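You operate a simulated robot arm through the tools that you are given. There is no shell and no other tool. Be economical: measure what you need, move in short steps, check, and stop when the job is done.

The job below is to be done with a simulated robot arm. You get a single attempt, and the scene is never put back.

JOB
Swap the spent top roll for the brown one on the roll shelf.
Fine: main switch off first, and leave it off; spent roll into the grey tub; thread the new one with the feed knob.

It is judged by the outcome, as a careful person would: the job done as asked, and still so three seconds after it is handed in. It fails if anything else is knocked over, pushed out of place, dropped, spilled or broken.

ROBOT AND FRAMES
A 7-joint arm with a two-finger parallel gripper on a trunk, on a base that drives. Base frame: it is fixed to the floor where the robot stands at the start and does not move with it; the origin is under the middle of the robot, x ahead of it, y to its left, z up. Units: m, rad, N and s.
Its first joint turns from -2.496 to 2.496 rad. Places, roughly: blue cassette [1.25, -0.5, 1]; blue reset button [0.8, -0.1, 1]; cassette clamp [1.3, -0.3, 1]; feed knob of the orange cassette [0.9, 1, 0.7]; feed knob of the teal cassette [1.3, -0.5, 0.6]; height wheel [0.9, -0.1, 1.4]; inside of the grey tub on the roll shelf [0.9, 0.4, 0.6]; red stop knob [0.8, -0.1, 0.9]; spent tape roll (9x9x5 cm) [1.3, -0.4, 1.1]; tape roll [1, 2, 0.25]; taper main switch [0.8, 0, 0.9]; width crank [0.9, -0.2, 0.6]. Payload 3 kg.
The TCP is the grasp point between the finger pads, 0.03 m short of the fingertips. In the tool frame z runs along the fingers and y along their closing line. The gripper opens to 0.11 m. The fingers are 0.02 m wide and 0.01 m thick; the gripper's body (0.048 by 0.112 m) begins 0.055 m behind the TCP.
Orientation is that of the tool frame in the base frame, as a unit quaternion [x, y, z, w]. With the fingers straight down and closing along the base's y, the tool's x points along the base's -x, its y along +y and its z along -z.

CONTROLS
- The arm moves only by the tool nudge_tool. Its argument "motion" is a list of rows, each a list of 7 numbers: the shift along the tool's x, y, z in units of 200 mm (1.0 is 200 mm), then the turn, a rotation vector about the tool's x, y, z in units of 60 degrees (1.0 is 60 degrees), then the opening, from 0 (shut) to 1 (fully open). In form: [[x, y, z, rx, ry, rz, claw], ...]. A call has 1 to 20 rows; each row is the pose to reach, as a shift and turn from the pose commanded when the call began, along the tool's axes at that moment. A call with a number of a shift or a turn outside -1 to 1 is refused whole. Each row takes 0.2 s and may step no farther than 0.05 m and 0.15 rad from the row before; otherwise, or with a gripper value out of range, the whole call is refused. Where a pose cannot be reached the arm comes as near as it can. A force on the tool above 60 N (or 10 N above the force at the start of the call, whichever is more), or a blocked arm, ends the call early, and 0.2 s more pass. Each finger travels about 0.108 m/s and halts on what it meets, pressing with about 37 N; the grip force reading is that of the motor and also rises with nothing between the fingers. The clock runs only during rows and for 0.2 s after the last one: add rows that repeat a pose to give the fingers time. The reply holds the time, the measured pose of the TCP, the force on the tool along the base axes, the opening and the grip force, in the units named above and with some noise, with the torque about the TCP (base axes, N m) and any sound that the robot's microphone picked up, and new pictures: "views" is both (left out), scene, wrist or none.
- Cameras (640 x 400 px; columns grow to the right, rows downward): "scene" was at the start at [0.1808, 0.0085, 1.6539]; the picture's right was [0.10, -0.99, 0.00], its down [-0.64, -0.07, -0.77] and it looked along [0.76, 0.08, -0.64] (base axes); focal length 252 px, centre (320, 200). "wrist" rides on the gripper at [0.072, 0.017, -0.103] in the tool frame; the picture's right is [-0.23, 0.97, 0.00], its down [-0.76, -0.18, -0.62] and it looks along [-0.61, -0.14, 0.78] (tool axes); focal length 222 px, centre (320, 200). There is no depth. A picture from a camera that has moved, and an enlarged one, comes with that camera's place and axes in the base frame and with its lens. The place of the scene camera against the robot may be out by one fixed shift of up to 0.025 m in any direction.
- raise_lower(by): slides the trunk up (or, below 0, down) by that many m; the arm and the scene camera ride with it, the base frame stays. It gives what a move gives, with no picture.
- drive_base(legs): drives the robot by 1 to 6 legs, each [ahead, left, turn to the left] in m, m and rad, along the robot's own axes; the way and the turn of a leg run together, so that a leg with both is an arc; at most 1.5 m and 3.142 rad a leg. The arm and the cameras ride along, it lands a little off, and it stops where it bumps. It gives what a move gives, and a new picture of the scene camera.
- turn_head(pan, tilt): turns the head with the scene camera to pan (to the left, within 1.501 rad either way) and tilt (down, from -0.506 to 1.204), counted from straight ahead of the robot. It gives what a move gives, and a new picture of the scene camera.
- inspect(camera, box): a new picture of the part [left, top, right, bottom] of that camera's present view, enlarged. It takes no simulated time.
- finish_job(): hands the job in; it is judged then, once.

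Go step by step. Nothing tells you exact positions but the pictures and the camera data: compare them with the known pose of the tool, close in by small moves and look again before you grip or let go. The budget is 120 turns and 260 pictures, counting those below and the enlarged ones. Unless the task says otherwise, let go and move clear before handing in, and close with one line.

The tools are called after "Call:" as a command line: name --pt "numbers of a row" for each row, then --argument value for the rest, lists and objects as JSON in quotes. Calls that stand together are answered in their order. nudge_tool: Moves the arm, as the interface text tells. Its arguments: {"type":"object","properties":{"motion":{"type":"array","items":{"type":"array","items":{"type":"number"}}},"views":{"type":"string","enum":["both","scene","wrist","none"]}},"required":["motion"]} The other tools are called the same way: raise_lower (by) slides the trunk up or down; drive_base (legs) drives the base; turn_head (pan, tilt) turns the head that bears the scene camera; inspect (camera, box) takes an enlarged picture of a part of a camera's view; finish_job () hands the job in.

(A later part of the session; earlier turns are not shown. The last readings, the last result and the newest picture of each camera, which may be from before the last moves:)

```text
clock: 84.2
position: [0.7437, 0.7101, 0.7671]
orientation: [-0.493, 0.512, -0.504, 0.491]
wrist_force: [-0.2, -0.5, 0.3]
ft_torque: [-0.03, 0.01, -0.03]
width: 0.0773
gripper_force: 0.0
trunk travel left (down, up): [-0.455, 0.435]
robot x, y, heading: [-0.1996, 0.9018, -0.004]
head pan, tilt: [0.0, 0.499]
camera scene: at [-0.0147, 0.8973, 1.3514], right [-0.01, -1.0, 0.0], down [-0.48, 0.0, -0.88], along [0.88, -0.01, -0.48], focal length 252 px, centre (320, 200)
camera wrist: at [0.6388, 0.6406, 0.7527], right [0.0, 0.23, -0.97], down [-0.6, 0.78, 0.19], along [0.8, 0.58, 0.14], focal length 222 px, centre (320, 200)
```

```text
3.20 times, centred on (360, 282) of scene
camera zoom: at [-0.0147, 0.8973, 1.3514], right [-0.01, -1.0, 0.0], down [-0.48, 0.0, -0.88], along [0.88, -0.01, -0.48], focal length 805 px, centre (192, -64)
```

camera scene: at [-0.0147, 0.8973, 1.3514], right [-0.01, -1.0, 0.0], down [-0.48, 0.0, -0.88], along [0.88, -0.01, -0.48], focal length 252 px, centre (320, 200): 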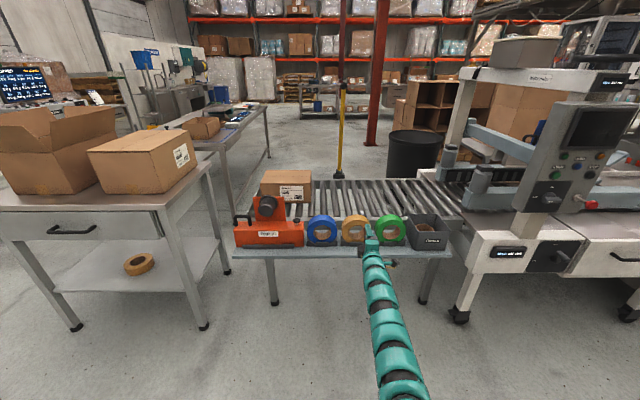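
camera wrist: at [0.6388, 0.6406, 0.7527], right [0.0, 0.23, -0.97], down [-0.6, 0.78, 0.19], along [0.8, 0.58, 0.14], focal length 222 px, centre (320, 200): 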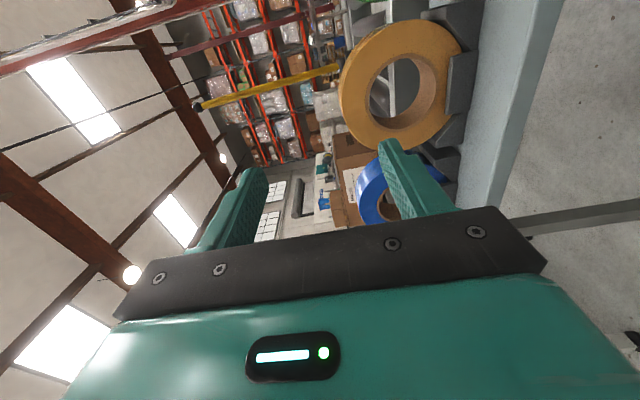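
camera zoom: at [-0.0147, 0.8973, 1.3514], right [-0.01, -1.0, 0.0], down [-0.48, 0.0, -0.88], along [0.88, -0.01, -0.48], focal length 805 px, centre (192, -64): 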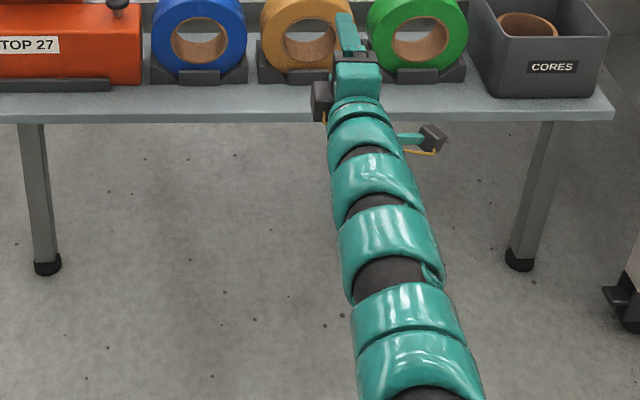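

Triangulation puts the brown roll's front hole centre at about [0.894, 0.703, 0.68], hole radius ≈3.5 cm, outer radius ≈6.6 cm. I drive ahead and set the fingers at the height of the upper wall (z≈0.73).

Call:
drive_base --legs '[[0.06, 0, 0]]'

Call:
nudge_tool --pt "0.01 0.1 0 0 0 0 0.7" --pt "0.03 0.185 0 0 0 0 0.7" --views "wrist"

Call:
inspect --camera "scene" --box '[300, 190, 440, 290]'

```text
clock: 85.2
position: [0.806, 0.7078, 0.7678]
orientation: [-0.493, 0.512, -0.505, 0.49]
wrist_force: [1.1, -0.3, -1.0]
ft_torque: [-0.01, -0.03, 0.01]
width: 0.0772
gripper_force: 0.0
trunk travel left (down, up): [-0.455, 0.435]
robot x, y, heading: [-0.1396, 0.8985, -0.011]
head pan, tilt: [0.0, 0.499]
camera scene: at [0.0472, 0.8966, 1.3512], right [-0.01, -1.0, 0.0], down [-0.48, 0.0, -0.88], along [0.88, -0.01, -0.48], focal length 252 px, centre (320, 200)
```

scene: 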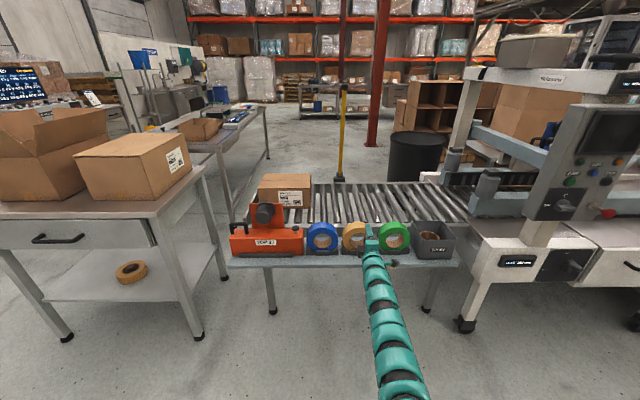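

```text
clock: 85.8
position: [0.806, 0.7106, 0.7394]
orientation: [-0.505, 0.514, -0.494, 0.487]
wrist_force: [0.8, -0.5, 0.2]
ft_torque: [0.03, 0.0, 0.01]
width: 0.0769
gripper_force: 0.1
out of reach, approached as far as the arm can: row 1, 2
trunk travel left (down, up): [-0.455, 0.435]
robot x, y, heading: [-0.142, 0.8993, -0.014]
head pan, tilt: [0.0, 0.499]
camera wrist: at [0.7008, 0.6399, 0.7276], right [-0.03, 0.23, -0.97], down [-0.6, 0.77, 0.2], along [0.8, 0.59, 0.11], focal length 222 px, centre (320, 200)
```

wrist: 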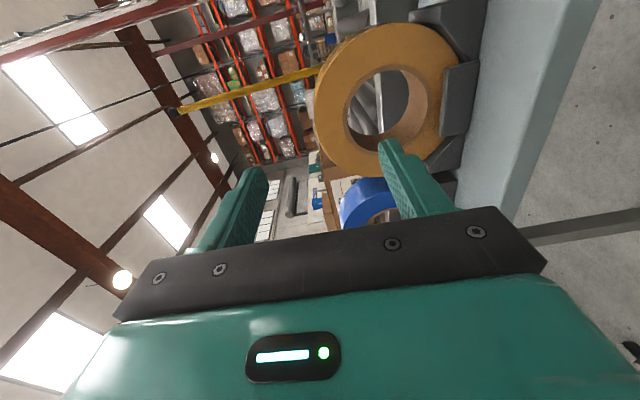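

```text
4.00 times, centred on (370, 240) of scene
camera zoom: at [0.0468, 0.8964, 1.3513], right [-0.01, -1.0, 0.0], down [-0.48, 0.01, -0.88], along [0.88, -0.01, -0.48], focal length 1006 px, centre (120, 40)
```

zoom: 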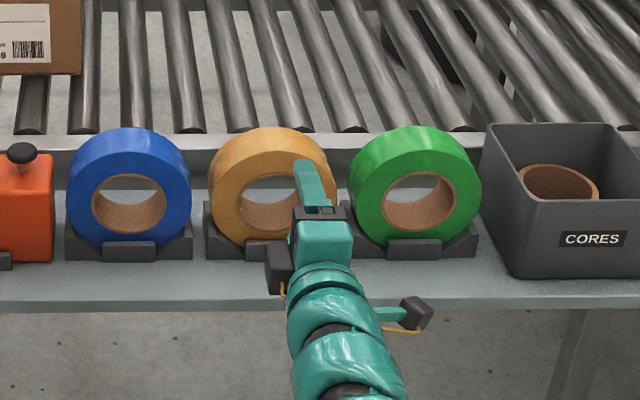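

Cross-checking the two wrist views and the scene view, the brown roll's front is at about [0.94, 0.717, 0.666], hole radius 4 cm, outer radius 7 cm. I retract slightly, straighten the tool, drop to z≈0.72 and bring the base closer.

Call:
nudge_tool --pt "0 0 -0.1 0.02 -0.01 0 0.7" --pt "-0.03 0 -0.25 0.037 -0.015 0 0.7" --views "none"

Call:
raise_lower --by -0.02

Call:
drive_base --legs '[[0.12, 0, 0.012]]'

Call:
nudge_tool --pt "0 0 0 0 0 0 0.7" --views "wrist"

Call:
inspect --camera "scene" --box '[300, 200, 440, 300]'

```text
clock: 86.4
position: [0.7552, 0.7108, 0.7363]
orientation: [0.487, -0.497, 0.511, -0.505]
wrist_force: [-0.7, 0.6, 1.0]
ft_torque: [-0.01, 0.0, 0.03]
width: 0.0771
gripper_force: 0.2
out of reach, approached as far as the arm can: row 1
trunk travel left (down, up): [-0.455, 0.435]
robot x, y, heading: [-0.1409, 0.8992, -0.009]
head pan, tilt: [0.0, 0.499]
```

```text
clock: 87.0
position: [0.7555, 0.7097, 0.7144]
orientation: [0.488, -0.497, 0.51, -0.504]
wrist_force: [-0.1, -1.5, 0.4]
ft_torque: [0.0, 0.0, 0.02]
width: 0.0768
gripper_force: 0.0
trunk travel left (down, up): [-0.435, 0.455]
robot x, y, heading: [-0.1422, 0.8986, -0.008]
head pan, tilt: [0.0, 0.499]
```

```text
clock: 88.3
position: [0.8763, 0.7212, 0.7134]
orientation: [-0.491, 0.493, -0.508, 0.508]
wrist_force: [0.3, 0.4, 0.5]
ft_torque: [0.03, -0.02, 0.04]
width: 0.0772
gripper_force: 0.1
trunk travel left (down, up): [-0.435, 0.455]
robot x, y, heading: [-0.0192, 0.8988, 0.001]
head pan, tilt: [0.0, 0.499]
camera scene: at [0.1653, 0.8984, 1.3313], right [0.0, -1.0, 0.0], down [-0.48, 0.0, -0.88], along [0.88, 0.0, -0.48], focal length 252 px, centre (320, 200)
```

scene: 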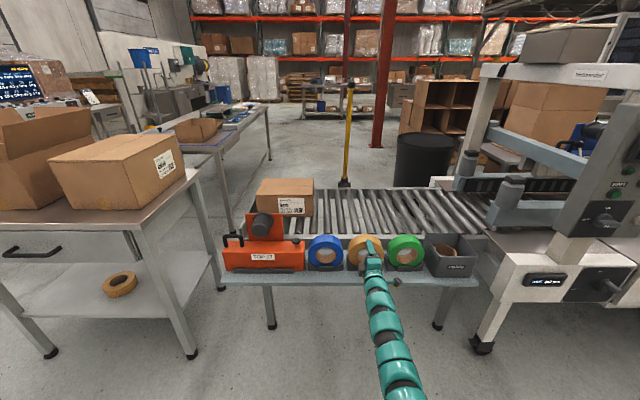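

```text
clock: 88.7
position: [0.8763, 0.7198, 0.7142]
orientation: [-0.49, 0.493, -0.508, 0.508]
wrist_force: [-1.1, 0.3, 0.0]
ft_torque: [-0.05, 0.0, 0.01]
width: 0.0768
gripper_force: 0.0
trunk travel left (down, up): [-0.435, 0.455]
robot x, y, heading: [-0.024, 0.8975, 0.003]
head pan, tilt: [0.0, 0.499]
camera wrist: at [0.7732, 0.6493, 0.6943], right [0.03, 0.23, -0.97], down [-0.63, 0.76, 0.16], along [0.78, 0.6, 0.17], focal length 222 px, centre (320, 200)
```

wrist: 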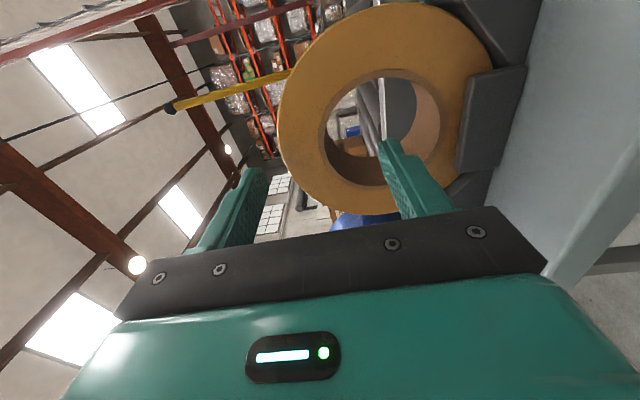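

```text
4.00 times, centred on (370, 250) of scene
camera zoom: at [0.1648, 0.8985, 1.3314], right [0.0, -1.0, 0.0], down [-0.48, 0.0, -0.88], along [0.88, 0.0, -0.48], focal length 1006 px, centre (120, 0)
```

zoom: 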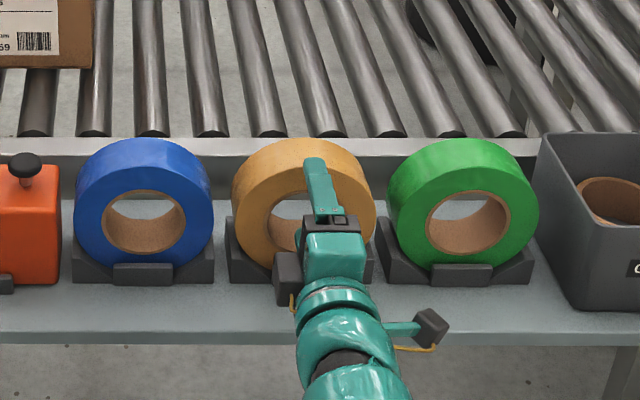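

The lower finger lines up with the core opening and the upper one clears the top. I rise 1 cm and advance about 3 cm so the wall sits between the pads.

Call:
nudge_tool --pt "0.01 -0.05 0.05 0 0 0 0.7" --pt "0.01 -0.05 0.12 0 0 0 0.7" --pt "0.01 -0.05 0.17 0 0 0 0.7" --views "wrist"

Call:
inspect --camera "scene" --box '[310, 210, 430, 290]'

```text
clock: 89.5
position: [0.9023, 0.7197, 0.72]
orientation: [-0.493, 0.495, -0.504, 0.507]
wrist_force: [-0.6, -0.1, 0.3]
ft_torque: [0.01, 0.01, 0.03]
width: 0.0772
gripper_force: 0.1
out of reach, approached as far as the arm can: row 3
trunk travel left (down, up): [-0.435, 0.455]
robot x, y, heading: [-0.0246, 0.8981, 0.004]
head pan, tilt: [0.0, 0.499]
camera wrist: at [0.7997, 0.6473, 0.7003], right [0.02, 0.23, -0.97], down [-0.63, 0.76, 0.17], along [0.78, 0.61, 0.16], focal length 222 px, centre (320, 200)
```

wrist: 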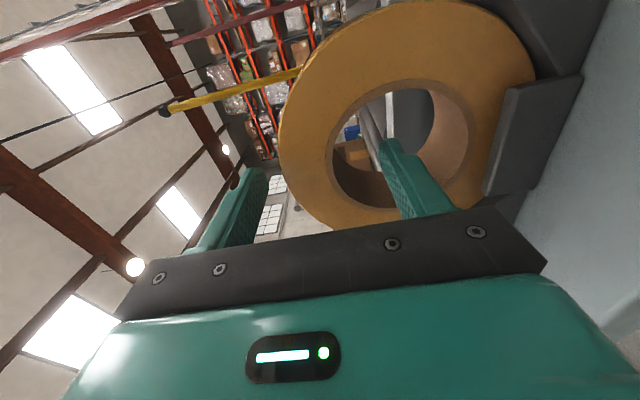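

```text
5.00 times, centred on (370, 250) of scene
camera zoom: at [0.1651, 0.8984, 1.3313], right [0.0, -1.0, 0.0], down [-0.48, 0.0, -0.88], along [0.88, 0.0, -0.48], focal length 1258 px, centre (70, -50)
```

zoom: 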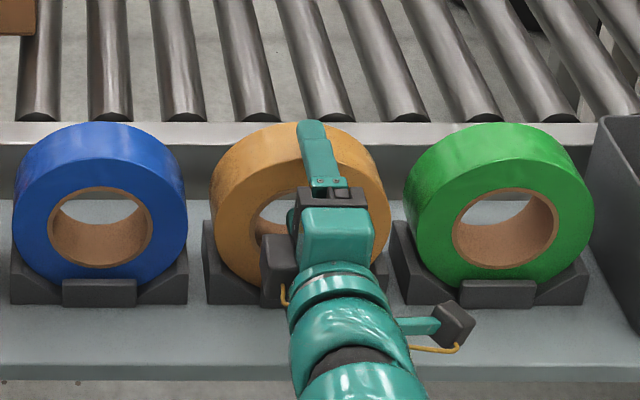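

The lower finger is entering the core. The arm is near its reach limit, so I let the base bring it 1.2 cm further, and centre slightly to the right.

Call:
drive_base --legs '[[0.012, -0.006, 0]]'

Call:
nudge_tool --pt "0 0 0 0 0 0 0.7" --views "wrist"

```text
clock: 90.2
position: [0.9146, 0.7121, 0.7189]
orientation: [-0.494, 0.494, -0.504, 0.508]
wrist_force: [0.5, -0.3, -0.4]
ft_torque: [0.03, 0.02, 0.0]
width: 0.0767
gripper_force: 0.0
trunk travel left (down, up): [-0.435, 0.455]
robot x, y, heading: [-0.0121, 0.8875, 0.002]
head pan, tilt: [0.0, 0.499]
camera scene: at [0.177, 0.8924, 1.3313], right [0.0, -1.0, 0.0], down [-0.48, 0.0, -0.88], along [0.88, 0.0, -0.48], focal length 252 px, centre (320, 200)
```

scene: 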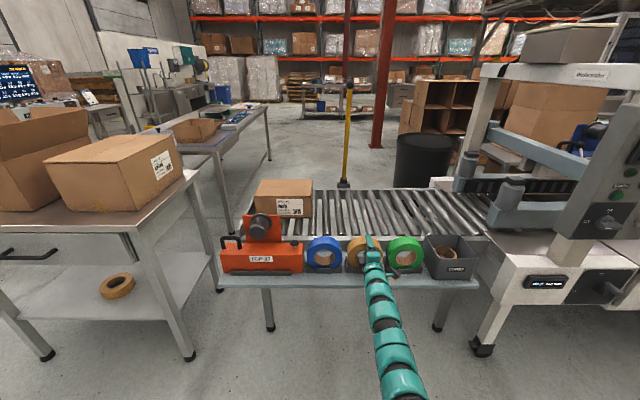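

```text
clock: 90.6
position: [0.9154, 0.7128, 0.7194]
orientation: [-0.493, 0.495, -0.504, 0.508]
wrist_force: [0.4, -1.2, -0.5]
ft_torque: [-0.03, -0.02, 0.03]
width: 0.0771
gripper_force: 0.0
trunk travel left (down, up): [-0.435, 0.455]
robot x, y, heading: [-0.009, 0.8881, 0.004]
head pan, tilt: [0.0, 0.499]
camera wrist: at [0.8112, 0.6411, 0.7006], right [0.02, 0.23, -0.97], down [-0.63, 0.76, 0.17], along [0.78, 0.61, 0.16], focal length 222 px, centre (320, 200)
```

wrist: 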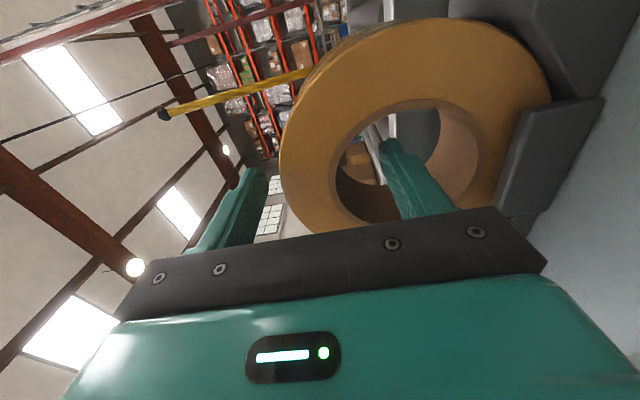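

Fingertips are about 2.8 cm inside the core. I centre vertically on the wall and close.

Call:
nudge_tool --pt "0.02 -0.03 0 0 0 0 0.7" --pt "0.02 -0.03 0 0 0 0 0.3" --pt "0.02 -0.03 0 0 0 0 0.1" --pt "0.02 -0.03 0 0 0 0 0.1" --views "wrist"

```text
clock: 91.6
position: [0.9146, 0.712, 0.7254]
orientation: [-0.493, 0.495, -0.503, 0.509]
wrist_force: [-0.8, 10.5, 1.1]
ft_torque: [1.01, 0.17, 0.07]
width: 0.0324
gripper_force: 36.7
trunk travel left (down, up): [-0.435, 0.455]
robot x, y, heading: [-0.0096, 0.8938, 0.002]
head pan, tilt: [0.0, 0.499]
camera wrist: at [0.8118, 0.6402, 0.7069], right [0.02, 0.23, -0.97], down [-0.63, 0.76, 0.17], along [0.78, 0.61, 0.16], focal length 222 px, centre (320, 200)
```

wrist: 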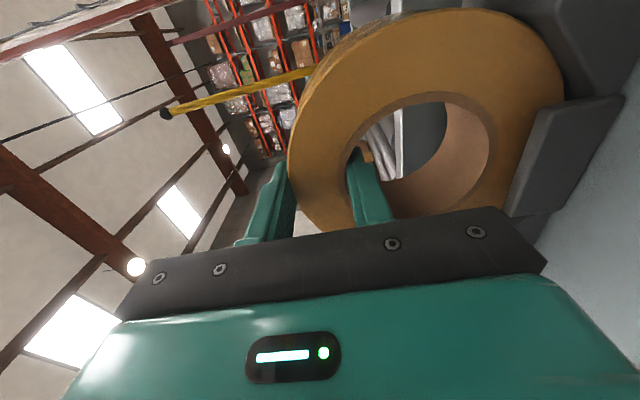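

Gripped: the wall measures 32 mm. I lift gently 4 cm with the trunk and check.

Call:
raise_lower --by 0.04

Call:
nudge_tool --pt "0 0 0 0 0 0 0.1" --views "both"

Call:
inspect --camera "scene" --box '[300, 200, 440, 300]'

```text
clock: 92.5
position: [0.9147, 0.7084, 0.7647]
orientation: [-0.493, 0.496, -0.504, 0.507]
wrist_force: [-0.1, 0.3, -5.3]
ft_torque: [0.0, 0.15, 0.01]
width: 0.0314
gripper_force: 37.1
trunk travel left (down, up): [-0.475, 0.415]
robot x, y, heading: [-0.011, 0.8925, 0.003]
head pan, tilt: [0.0, 0.499]
```

```text
clock: 92.8
position: [0.9145, 0.7089, 0.7655]
orientation: [-0.494, 0.495, -0.504, 0.507]
wrist_force: [0.0, -0.3, -3.9]
ft_torque: [0.02, 0.18, 0.0]
width: 0.0316
gripper_force: 36.6
trunk travel left (down, up): [-0.475, 0.415]
robot x, y, heading: [-0.0116, 0.8961, 0.003]
head pan, tilt: [0.0, 0.499]
camera scene: at [0.1774, 0.8924, 1.3712], right [0.0, -1.0, 0.0], down [-0.48, 0.0, -0.88], along [0.88, 0.0, -0.48], focal length 252 px, centre (320, 200)
camera wrist: at [0.8117, 0.6373, 0.7458], right [0.02, 0.23, -0.97], down [-0.63, 0.76, 0.17], along [0.78, 0.61, 0.16], focal length 222 px, centre (320, 200)
```

scene: 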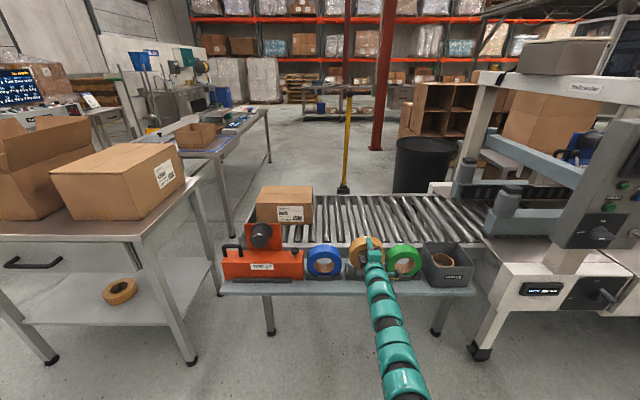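
wrist: 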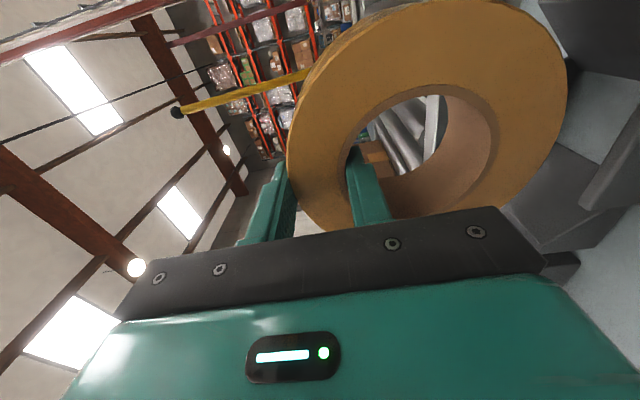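

```text
4.00 times, centred on (370, 250) of scene
camera zoom: at [0.1774, 0.8924, 1.3712], right [0.0, -1.0, 0.0], down [-0.48, 0.0, -0.88], along [0.88, 0.0, -0.48], focal length 1006 px, centre (120, 0)
```

zoom: 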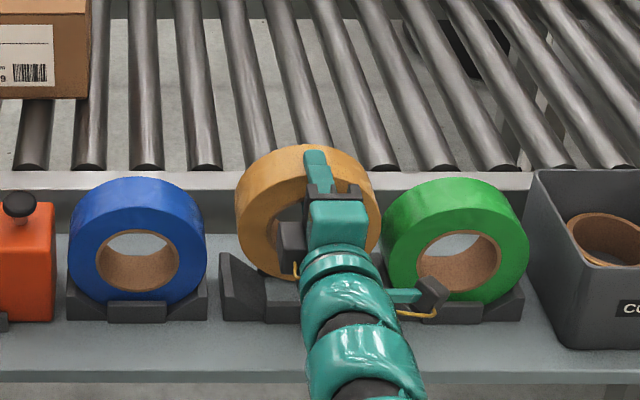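

The roll hangs cleanly from the grip (about 0.45 kg). I lift clear, back away, and then straighten the arm in free space.

Call:
raise_lower --by 0.2

Call:
drive_base --legs '[[-0.35, 0, 0]]'

Call:
nudge_tool --pt "-0.15 0 -0.05 0 0 0 0.1" --pt "-0.3 0 -0.1 0 0 0 0.1" --pt "-0.45 0 -0.15 0 0 0 0.1" --pt "-0.6 0 -0.2 0 0 0 0.1" --pt "-0.75 0 -0.25 0 0 0 0.1" --pt "-0.9 0 -0.25 0 0 0 0.1" --views "both"

```text
clock: 95.0
position: [0.9139, 0.7094, 0.9645]
orientation: [-0.494, 0.496, -0.503, 0.507]
wrist_force: [0.2, 0.0, -4.0]
ft_torque: [0.01, 0.12, -0.04]
width: 0.0313
gripper_force: 37.0
trunk travel left (down, up): [-0.675, 0.215]
robot x, y, heading: [-0.0129, 0.8931, 0.001]
head pan, tilt: [0.0, 0.499]
```

```text
clock: 97.3
position: [0.5585, 0.71, 0.9648]
orientation: [-0.493, 0.495, -0.503, 0.508]
wrist_force: [-0.1, 0.1, -5.2]
ft_torque: [0.0, 0.18, 0.03]
width: 0.0316
gripper_force: 36.9
trunk travel left (down, up): [-0.675, 0.215]
robot x, y, heading: [-0.3667, 0.8909, 0.006]
head pan, tilt: [0.0, 0.499]
camera scene: at [-0.1794, 0.8911, 1.5714], right [0.01, -1.0, 0.0], down [-0.48, 0.0, -0.88], along [0.88, 0.0, -0.48], focal length 252 px, centre (320, 200)
```

scene: 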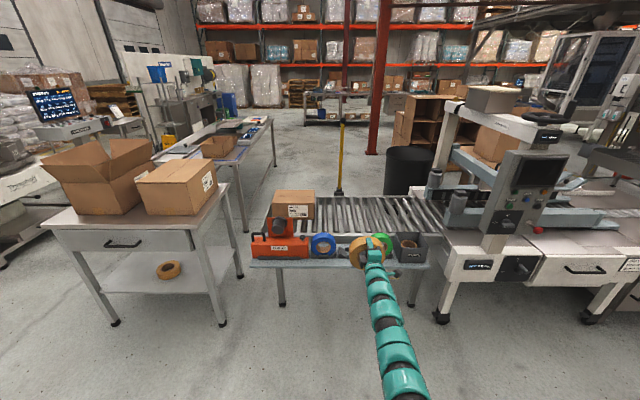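

```text
clock: 98.7
position: [0.5091, 0.888, 0.9638]
orientation: [-0.494, 0.495, -0.503, 0.507]
wrist_force: [0.1, 0.1, -4.5]
ft_torque: [-0.02, 0.13, 0.0]
width: 0.0314
gripper_force: 36.9
trunk travel left (down, up): [-0.675, 0.215]
robot x, y, heading: [-0.3664, 0.8893, 0.009]
head pan, tilt: [0.0, 0.499]
camera scene: at [-0.1784, 0.8919, 1.5712], right [0.01, -1.0, 0.0], down [-0.48, 0.0, -0.88], along [0.88, 0.0, -0.48], focal length 252 px, centre (320, 200)
camera wrist: at [0.4062, 0.8169, 0.9454], right [0.02, 0.23, -0.97], down [-0.63, 0.76, 0.17], along [0.78, 0.61, 0.16], focal length 222 px, centre (320, 200)
```

scene: 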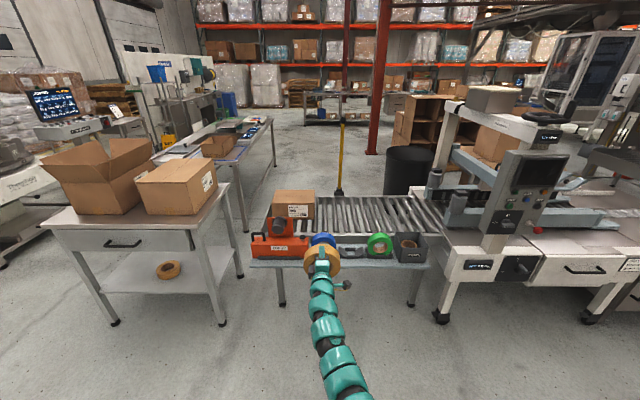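
wrist: 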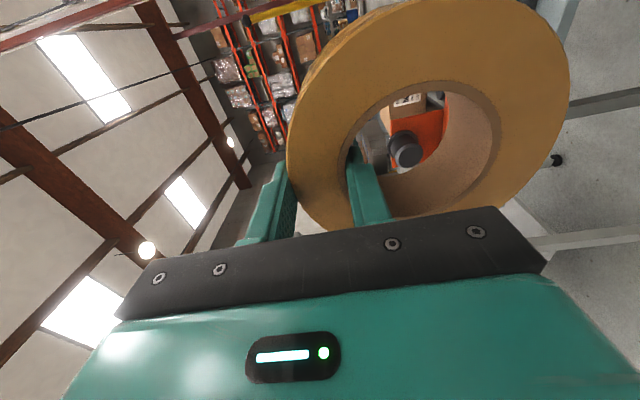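

Now I drive right to face the cassette and raise to the mandrel height with some margin.

Call:
drive_base --legs '[[0, -1.28, -0.008]]'

Call:
raise_lower --by 0.19

Call:
nudge_tool --pt "0 0 0 0 0 0 0.1" --views "both"

```text
clock: 105.2
position: [0.5083, -0.4059, 0.9652]
orientation: [0.491, -0.499, 0.506, -0.504]
wrist_force: [-0.3, 0.8, -5.0]
ft_torque: [-0.03, 0.16, 0.0]
width: 0.0315
gripper_force: 37.1
trunk travel left (down, up): [-0.675, 0.215]
robot x, y, heading: [-0.3693, -0.391, -0.009]
head pan, tilt: [0.0, 0.499]
camera scene: at [-0.1803, -0.3932, 1.5713], right [-0.01, -1.0, 0.0], down [-0.48, 0.0, -0.88], along [0.88, -0.01, -0.48], focal length 252 px, centre (320, 200)
```

scene: 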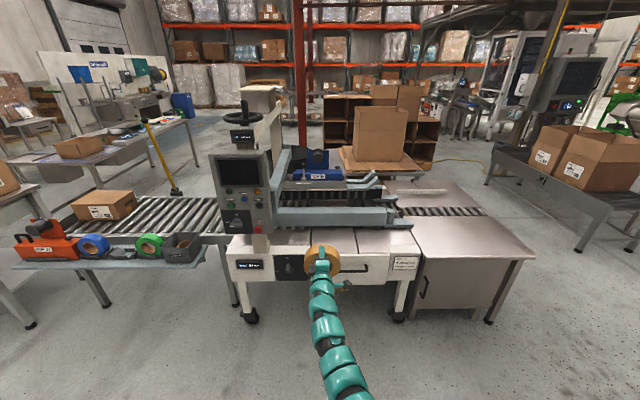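

```text
clock: 107.2
position: [0.5076, -0.4044, 1.1541]
orientation: [0.491, -0.498, 0.507, -0.504]
wrist_force: [-0.4, -0.6, -4.2]
ft_torque: [0.0, 0.11, -0.01]
width: 0.0317
gripper_force: 36.7
trunk travel left (down, up): [-0.865, 0.025]
robot x, y, heading: [-0.3689, -0.3936, -0.01]
head pan, tilt: [0.0, 0.499]
```

```text
clock: 107.7
position: [0.5063, -0.405, 1.1535]
orientation: [0.491, -0.499, 0.507, -0.503]
wrist_force: [1.0, -0.1, -5.6]
ft_torque: [0.0, 0.09, 0.0]
width: 0.0316
gripper_force: 36.6
trunk travel left (down, up): [-0.865, 0.025]
robot x, y, heading: [-0.3685, -0.3885, -0.013]
head pan, tilt: [0.0, 0.499]
camera scene: at [-0.1801, -0.3929, 1.7612], right [-0.01, -1.0, 0.0], down [-0.48, 0.0, -0.88], along [0.88, -0.01, -0.48], focal length 252 px, centre (320, 200)
camera wrist: at [0.4036, -0.4762, 1.1355], right [0.02, 0.23, -0.97], down [-0.62, 0.77, 0.17], along [0.79, 0.6, 0.16], focal length 222 px, centre (320, 200)
```

scene: 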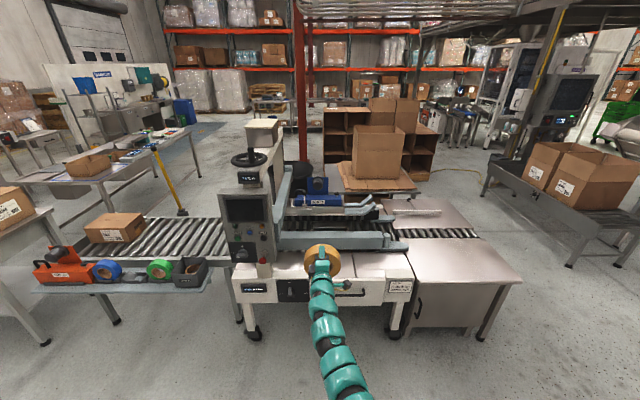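
wrist: 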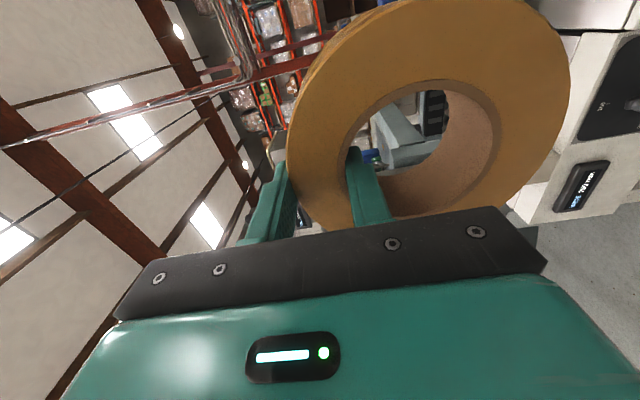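

Heading and height look good. I drive ahead toward the mandrel, stopping well short of it.

Call:
drive_base --legs '[[0.6, 0, 0.011]]'

Call:
nudge_tool --pt "0 0 0 0 0 0 0.1" --views "wrist"

Call:
inspect --camera "scene" --box '[240, 170, 420, 290]'

```text
clock: 111.0
position: [1.1107, -0.3849, 1.1535]
orientation: [-0.496, 0.494, -0.501, 0.509]
wrist_force: [1.0, -0.5, -4.6]
ft_torque: [0.01, 0.14, 0.01]
width: 0.0315
gripper_force: 37.4
trunk travel left (down, up): [-0.865, 0.025]
robot x, y, heading: [0.2326, -0.3936, 0.01]
head pan, tilt: [0.0, 0.499]
camera scene: at [0.4235, -0.3881, 1.7612], right [0.01, -1.0, 0.0], down [-0.48, -0.01, -0.88], along [0.88, 0.01, -0.48], focal length 252 px, centre (320, 200)
```

scene: 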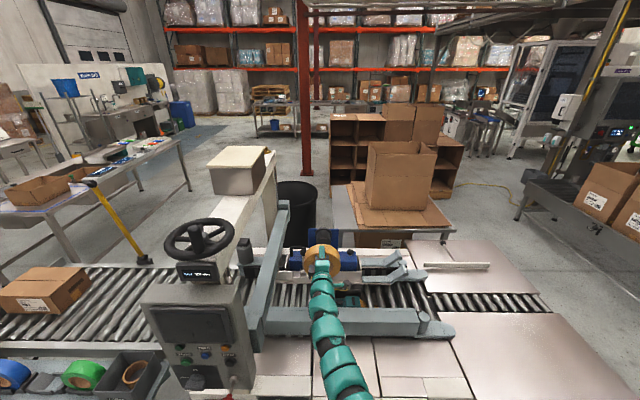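

```text
clock: 111.5
position: [1.1103, -0.3861, 1.1533]
orientation: [-0.496, 0.493, -0.501, 0.509]
wrist_force: [-0.3, -0.3, -4.1]
ft_torque: [0.03, 0.12, -0.01]
width: 0.0317
gripper_force: 36.4
trunk travel left (down, up): [-0.865, 0.025]
robot x, y, heading: [0.2338, -0.391, 0.012]
head pan, tilt: [0.0, 0.499]
camera wrist: at [1.008, -0.4587, 1.1351], right [0.02, 0.23, -0.97], down [-0.64, 0.75, 0.17], along [0.77, 0.61, 0.16], focal length 222 px, centre (320, 200)
```

wrist: 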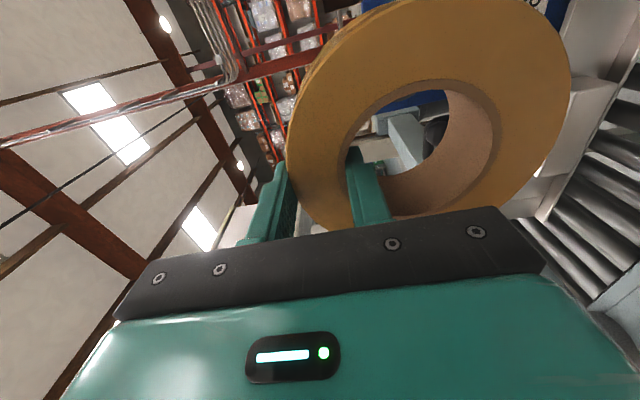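

```text
3.33 times, centred on (330, 230) of scene
camera zoom: at [0.4228, -0.3881, 1.7613], right [0.01, -1.0, 0.0], down [-0.48, -0.01, -0.88], along [0.88, 0.01, -0.48], focal length 838 px, centre (287, 100)
```

zoom: 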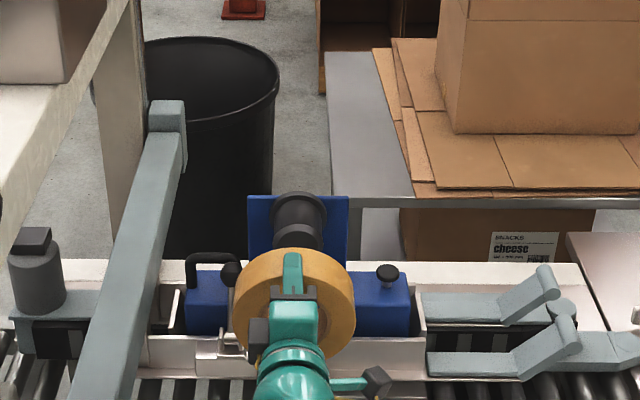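

The mandrel is straight ahead. I lower to the mandrel height (TCP z≈1.114), trim y and yaw, and look through the core.

Call:
nudge_tool --pt "0.015 0.1 0 0 0.01 0 0.1" --pt "0.033 0.195 0 0 0.01 0 0.1" --pt "0.033 0.195 0.15 0 0.01 0 0.1" --pt "0.033 0.195 0.3 0 0.01 0 0.1" --views "wrist"

Call:
inspect --camera "scene" --box '[270, 200, 390, 290]'

Call:
inspect --camera "wrist" --box '[280, 40, 520, 240]'

```text
clock: 112.5
position: [1.172, -0.3894, 1.1129]
orientation: [-0.495, 0.498, -0.501, 0.506]
wrist_force: [-0.8, -0.8, -5.7]
ft_torque: [0.01, 0.09, -0.02]
width: 0.0313
gripper_force: 36.8
trunk travel left (down, up): [-0.865, 0.025]
robot x, y, heading: [0.2366, -0.39, 0.009]
head pan, tilt: [0.0, 0.499]
camera wrist: at [1.0681, -0.462, 1.0944], right [0.02, 0.23, -0.97], down [-0.63, 0.76, 0.17], along [0.78, 0.61, 0.16], focal length 222 px, centre (320, 200)
```

wrist: 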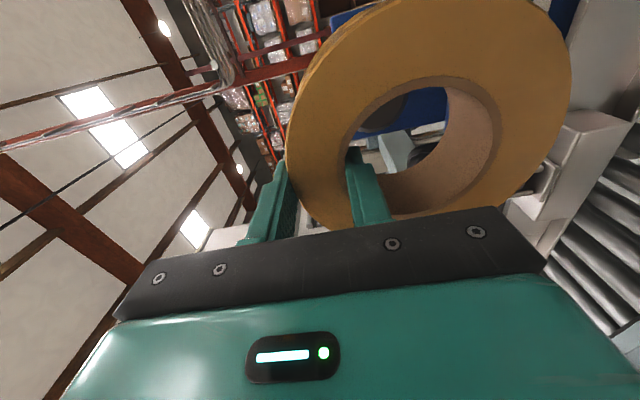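

```text
4.44 times, centred on (330, 245) of scene
camera zoom: at [0.4241, -0.3881, 1.7611], right [0.01, -1.0, 0.0], down [-0.48, -0.01, -0.88], along [0.88, 0.01, -0.48], focal length 1118 px, centre (276, 0)
```

zoom: 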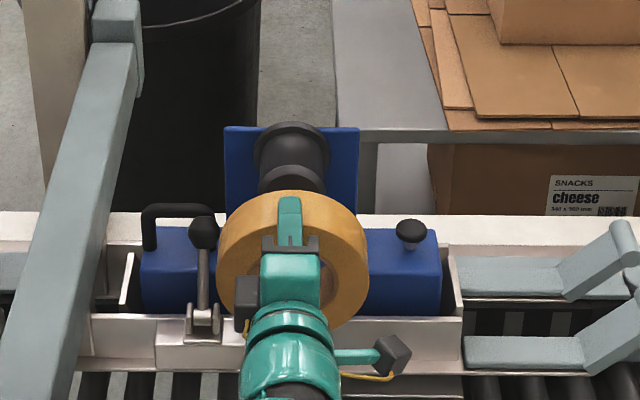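

```text
2.00 times, centred on (400, 140) of wrist
camera zoom: at [1.0681, -0.462, 1.0944], right [0.02, 0.23, -0.97], down [-0.63, 0.76, 0.17], along [0.78, 0.61, 0.16], focal length 444 px, centre (160, 320)
```

zoom: 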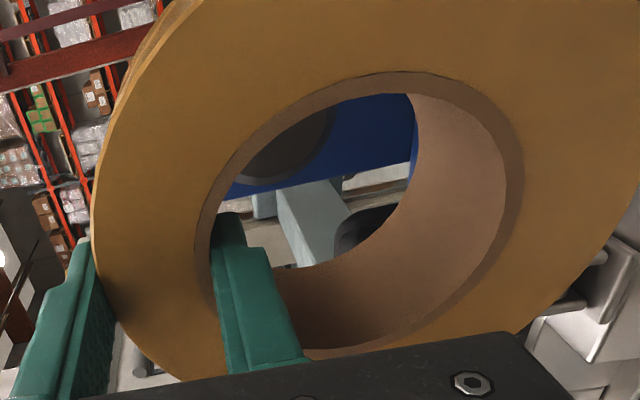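

In the scene view the roll's centre and the mandrel line up within a couple of mm in y, and the height works out at z≈1.06. I drive 8 cm closer so the roll stops just short of the mandrel.

Call:
drive_base --legs '[[0.08, 0, 0]]'

Call:
nudge_tool --pt "0 0 0 0 0 0 0.1" --views "wrist"

Call:
inspect --camera "scene" --box '[270, 200, 390, 290]'

Call:
inspect --camera "wrist" --box '[280, 40, 520, 240]'

```text
clock: 113.5
position: [1.2516, -0.3907, 1.1143]
orientation: [-0.494, 0.496, -0.503, 0.506]
wrist_force: [0.1, 0.8, -5.0]
ft_torque: [-0.01, 0.1, 0.0]
width: 0.0311
gripper_force: 37.6
trunk travel left (down, up): [-0.865, 0.025]
robot x, y, heading: [0.3125, -0.3901, 0.011]
head pan, tilt: [0.0, 0.499]
camera scene: at [0.5044, -0.3871, 1.7611], right [0.01, -1.0, 0.0], down [-0.48, -0.01, -0.88], along [0.88, 0.01, -0.48], focal length 252 px, centre (320, 200)
```

scene: 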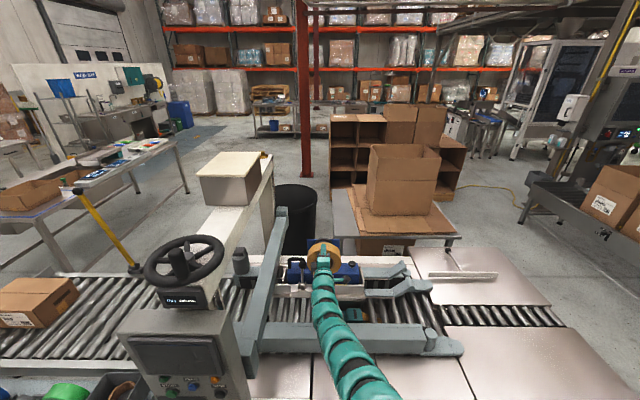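

```text
clock: 113.9
position: [1.2503, -0.3917, 1.115]
orientation: [-0.493, 0.496, -0.504, 0.506]
wrist_force: [-0.4, 0.0, -4.6]
ft_torque: [0.02, 0.12, -0.03]
width: 0.0312
gripper_force: 37.1
trunk travel left (down, up): [-0.865, 0.025]
robot x, y, heading: [0.3112, -0.3871, 0.014]
head pan, tilt: [0.0, 0.499]
camera wrist: at [1.1472, -0.4628, 1.0957], right [0.02, 0.23, -0.97], down [-0.63, 0.76, 0.17], along [0.78, 0.61, 0.16], focal length 222 px, centre (320, 200)
```

wrist: 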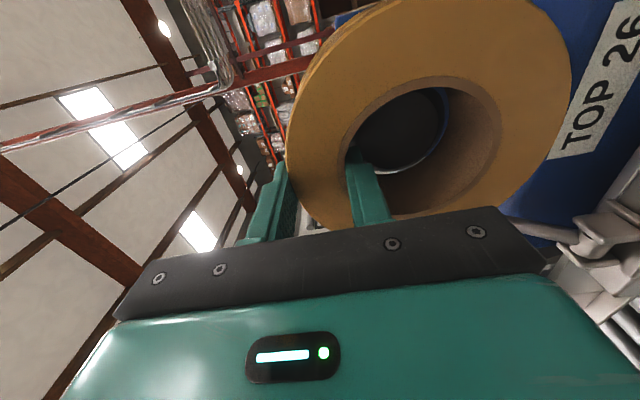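

```text
4.44 times, centred on (330, 245) of scene
camera zoom: at [0.5028, -0.3872, 1.7613], right [0.01, -1.0, 0.0], down [-0.48, -0.01, -0.88], along [0.88, 0.01, -0.48], focal length 1118 px, centre (276, 0)
```

zoom: 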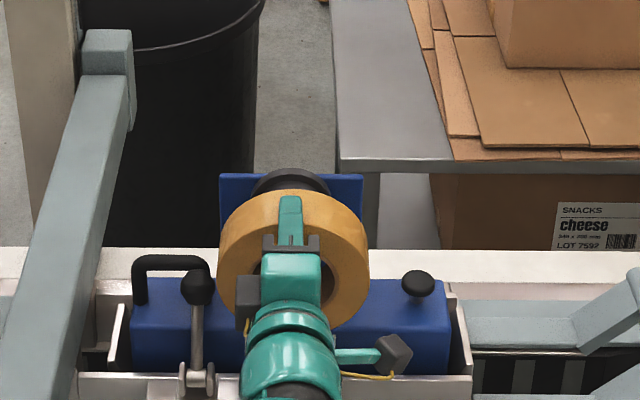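

```text
2.00 times, centred on (400, 140) of wrist
camera zoom: at [1.1472, -0.4628, 1.0957], right [0.02, 0.23, -0.97], down [-0.63, 0.76, 0.17], along [0.78, 0.61, 0.16], focal length 444 px, centre (160, 320)
```

zoom: 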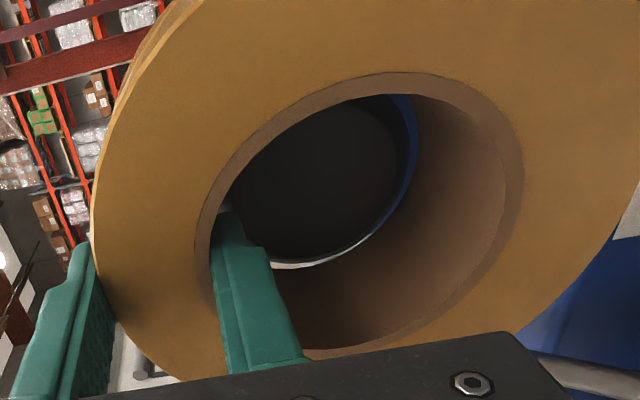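

The mandrel face shows through the core, nearly aligned; the scene view suggests the roll sits about 4 mm to the right. To have reach in hand I retract 5 cm, drive 6 cm closer, shift 3 mm left, and look again.

Call:
nudge_tool --pt "-0.01 0 -0.15 0 0 0 0.1" --pt "-0.017 0 -0.3 0 0 0 0.1" --views "none"

Call:
drive_base --legs '[[0.06, 0, 0]]'

Call:
nudge_tool --pt "0 0 0 0 0 0 0.1" --views "none"

Call:
inspect --camera "scene" --box '[280, 220, 370, 290]'

Call:
inspect --camera "wrist" --box '[280, 40, 520, 240]'

```text
clock: 114.5
position: [1.1895, -0.3865, 1.1161]
orientation: [-0.493, 0.496, -0.504, 0.507]
wrist_force: [0.1, -0.7, -4.7]
ft_torque: [0.03, 0.19, 0.0]
width: 0.0313
gripper_force: 36.7
trunk travel left (down, up): [-0.865, 0.025]
robot x, y, heading: [0.3138, -0.391, 0.01]
head pan, tilt: [0.0, 0.499]
```

```text
clock: 115.5
position: [1.2525, -0.3863, 1.1126]
orientation: [-0.494, 0.496, -0.503, 0.506]
wrist_force: [0.0, -0.3, -4.7]
ft_torque: [0.03, 0.08, 0.02]
width: 0.0315
gripper_force: 37.6
trunk travel left (down, up): [-0.865, 0.025]
robot x, y, heading: [0.3763, -0.3891, 0.012]
head pan, tilt: [0.0, 0.499]
camera scene: at [0.5663, -0.3863, 1.7609], right [0.01, -1.0, 0.0], down [-0.48, -0.01, -0.88], along [0.88, 0.01, -0.48], focal length 252 px, centre (320, 200)
```

scene: 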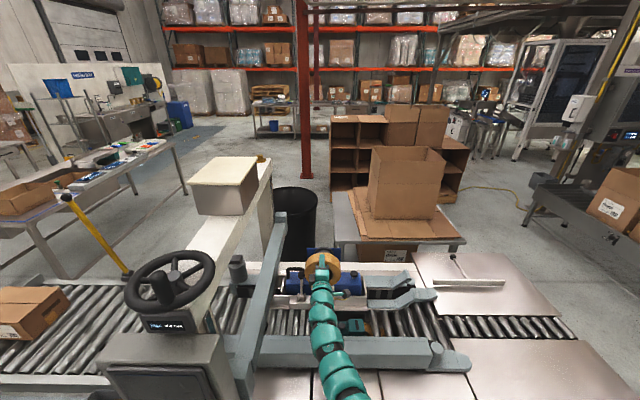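

```text
clock: 115.9
position: [1.2511, -0.3859, 1.1129]
orientation: [-0.494, 0.497, -0.503, 0.506]
wrist_force: [-0.1, 0.6, -5.4]
ft_torque: [0.01, 0.14, -0.01]
width: 0.0311
gripper_force: 36.9
trunk travel left (down, up): [-0.865, 0.025]
robot x, y, heading: [0.3752, -0.3894, 0.012]
head pan, tilt: [0.0, 0.499]
```

```text
5.71 times, centred on (325, 255) of scene
camera zoom: at [0.5637, -0.3863, 1.7612], right [0.01, -1.0, 0.0], down [-0.48, -0.01, -0.88], along [0.88, 0.01, -0.48], focal length 1437 px, centre (291, -114)
```

zoom: 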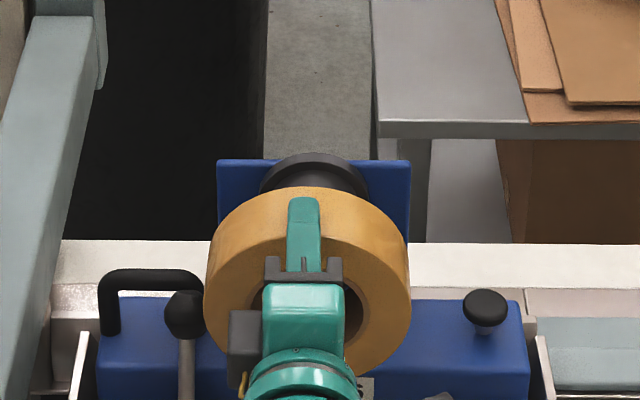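

```text
2.00 times, centred on (400, 140) of wrist
camera zoom: at [1.1473, -0.4568, 1.0945], right [0.02, 0.23, -0.97], down [-0.63, 0.76, 0.17], along [0.78, 0.61, 0.16], focal length 444 px, centre (160, 320)
```

zoom: 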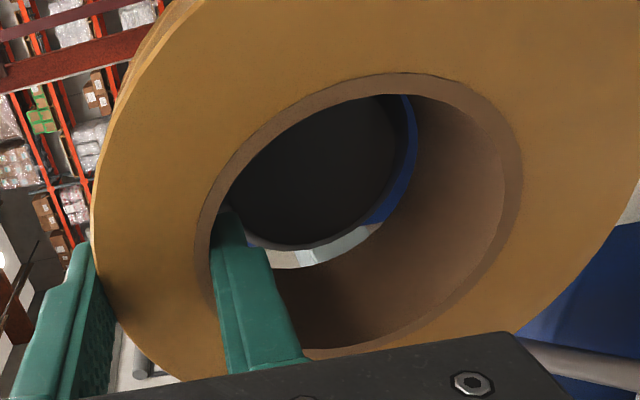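

Averaging the two scene views, the mandrel is ~3 mm right of and ~2 mm below the core axis now. I correct and advance slowly, watching the forces.

Call:
nudge_tool --pt "0.015 0.01 0.03 0 0 0 0.1" --pt "0.015 0.01 0.06 0 0 0 0.1" --pt "0.015 0.01 0.09 0 0 0 0.1" --views "none"

Call:
inspect --camera "wrist" --box '[280, 40, 520, 240]'

```text
clock: 116.7
position: [1.2672, -0.3885, 1.1111]
orientation: [-0.494, 0.496, -0.504, 0.507]
wrist_force: [0.2, 0.9, -5.1]
ft_torque: [0.01, 0.13, -0.02]
width: 0.0311
gripper_force: 37.3
trunk travel left (down, up): [-0.865, 0.025]
robot x, y, heading: [0.3764, -0.3902, 0.013]
head pan, tilt: [0.0, 0.499]
```

```text
2.00 times, centred on (400, 140) of wrist
camera zoom: at [1.1641, -0.4601, 1.0924], right [0.02, 0.23, -0.97], down [-0.63, 0.76, 0.17], along [0.78, 0.61, 0.16], focal length 444 px, centre (160, 320)
```

zoom: 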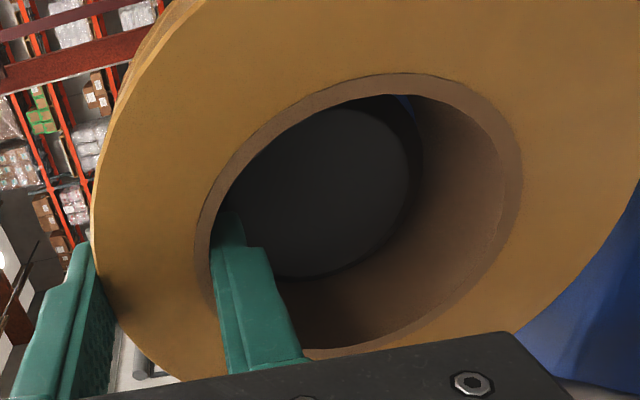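

The mandrel's front face now fills the back of the core. I keep advancing in small steps.

Call:
nudge_tool --pt "0 0 0.02 0 0 0 0.1" --pt "0 0 0.04 0 0 0 0.1" --pt "0 0 0.06 0 0 0 0.1" --views "none"

Call:
inspect --camera "wrist" --box '[280, 40, 520, 240]'

Call:
inspect --camera "scene" --box '[280, 220, 370, 290]'

```text
clock: 117.4
position: [1.2688, -0.3866, 1.111]
orientation: [-0.496, 0.495, -0.502, 0.507]
wrist_force: [-37.3, -4.2, 8.9]
ft_torque: [-0.13, 0.62, -0.26]
width: 0.0312
gripper_force: 37.4
trunk travel left (down, up): [-0.865, 0.025]
robot x, y, heading: [0.3765, -0.3881, 0.013]
head pan, tilt: [0.0, 0.499]
stopped in row 3: the force on the tool passed its limit at 66 N (the readings are from after the stop); the commanded pose is now the measured one
```

```text
2.00 times, centred on (400, 140) of wrist
camera zoom: at [1.1648, -0.4602, 1.0926], right [0.02, 0.23, -0.97], down [-0.63, 0.76, 0.17], along [0.78, 0.61, 0.16], focal length 444 px, centre (160, 320)
```

zoom: 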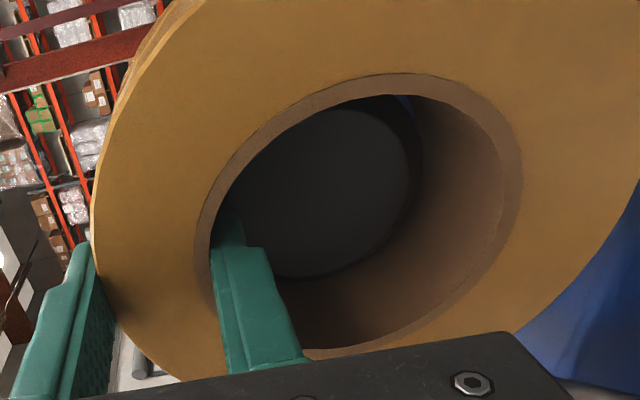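

```text
5.71 times, centred on (325, 255) of scene
camera zoom: at [0.5526, -0.3875, 1.7627], right [0.01, -1.0, 0.0], down [-0.47, -0.01, -0.88], along [0.88, 0.01, -0.47], focal length 1437 px, centre (291, -114)
```

zoom: 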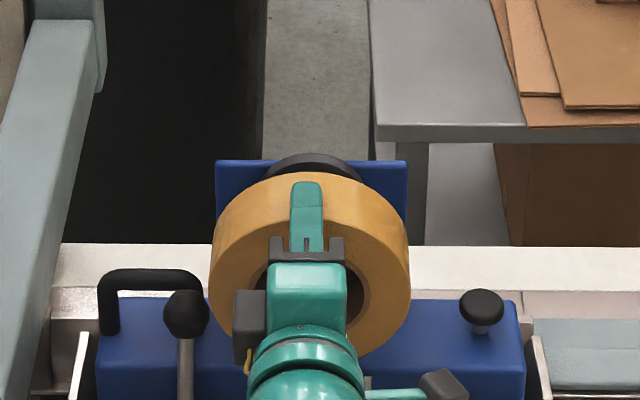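

The core touched the mandrel's chamfer; the force pattern (upward push, contact high and centred in y) says the roll is a few mm too low. I back off, rise 4 mm and try again.

Call:
nudge_tool --pt "0 0 -0.03 0 0 0 0.1" --pt "0 -0.02 -0.02 0 0 0 0.1" --pt "0 -0.02 0.0 0 0 0 0.1" --pt "0 -0.02 0.02 0 0 0 0.1" --pt "0 -0.02 0.04 0 0 0 0.1" --pt "0 -0.02 0.06 0 0 0 0.1" --views "none"

Call:
inspect --camera "wrist" --box '[280, 40, 520, 240]'

```text
clock: 118.4
position: [1.2683, -0.3864, 1.1089]
orientation: [-0.498, 0.497, -0.5, 0.505]
wrist_force: [-40.1, -5.0, 9.7]
ft_torque: [-0.24, 0.56, -0.29]
width: 0.0312
gripper_force: 36.7
trunk travel left (down, up): [-0.865, 0.025]
robot x, y, heading: [0.3728, -0.3904, 0.013]
head pan, tilt: [0.0, 0.499]
stopped in row 5: the force on the tool passed its limit at 66 N (the readings are from after the stop); the commanded pose is now the measured one
```

```text
2.00 times, centred on (400, 140) of wrist
camera zoom: at [1.1651, -0.4602, 1.0921], right [0.01, 0.23, -0.97], down [-0.63, 0.76, 0.17], along [0.78, 0.61, 0.15], focal length 444 px, centre (160, 320)
```

zoom: 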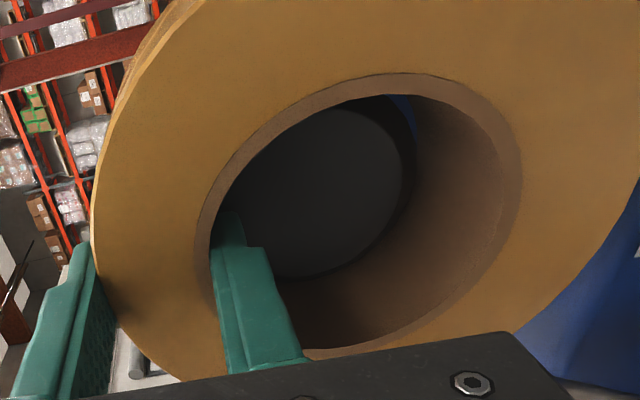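

The stop may instead be the inner fingertip meeting the mandrel's front face with the core already over it. I test by backing off 4 mm and then pressing gently sideways.

Call:
nudge_tool --pt "0 -0.01 -0.02 0.012 0 0 0.1" --pt "0 -0.01 -0.02 0.012 0 0 0.1" --views "none"

Call:
nudge_tool --pt "0.025 0 0 0 0 0 0.1" --pt "0.025 0 0 0 0 0 0.1" --views "none"

Call:
nudge_tool --pt "-0.05 0 0 0 0 0 0.1" --pt "-0.05 0 0 0 0 0 0.1" --views "none"

```text
clock: 119.0
position: [1.268, -0.3878, 1.109]
orientation: [-0.496, 0.495, -0.502, 0.507]
wrist_force: [-23.7, -4.1, 6.4]
ft_torque: [-0.16, 0.3, -0.24]
width: 0.0313
gripper_force: 36.8
trunk travel left (down, up): [-0.865, 0.025]
robot x, y, heading: [0.3725, -0.3908, 0.011]
head pan, tilt: [0.0, 0.499]
```

```text
clock: 119.6
position: [1.267, -0.3876, 1.109]
orientation: [-0.496, 0.494, -0.501, 0.509]
wrist_force: [-19.7, 9.8, 9.0]
ft_torque: [0.11, 0.08, 0.21]
width: 0.0315
gripper_force: 36.8
trunk travel left (down, up): [-0.865, 0.025]
robot x, y, heading: [0.3722, -0.3882, 0.013]
head pan, tilt: [0.0, 0.499]
```

```text
clock: 120.2
position: [1.2663, -0.3876, 1.108]
orientation: [-0.494, 0.496, -0.504, 0.506]
wrist_force: [-24.8, -8.9, 7.3]
ft_torque: [-0.33, 0.23, -0.4]
width: 0.0311
gripper_force: 37.3
trunk travel left (down, up): [-0.865, 0.025]
robot x, y, heading: [0.3725, -0.3894, 0.013]
head pan, tilt: [0.0, 0.499]
```

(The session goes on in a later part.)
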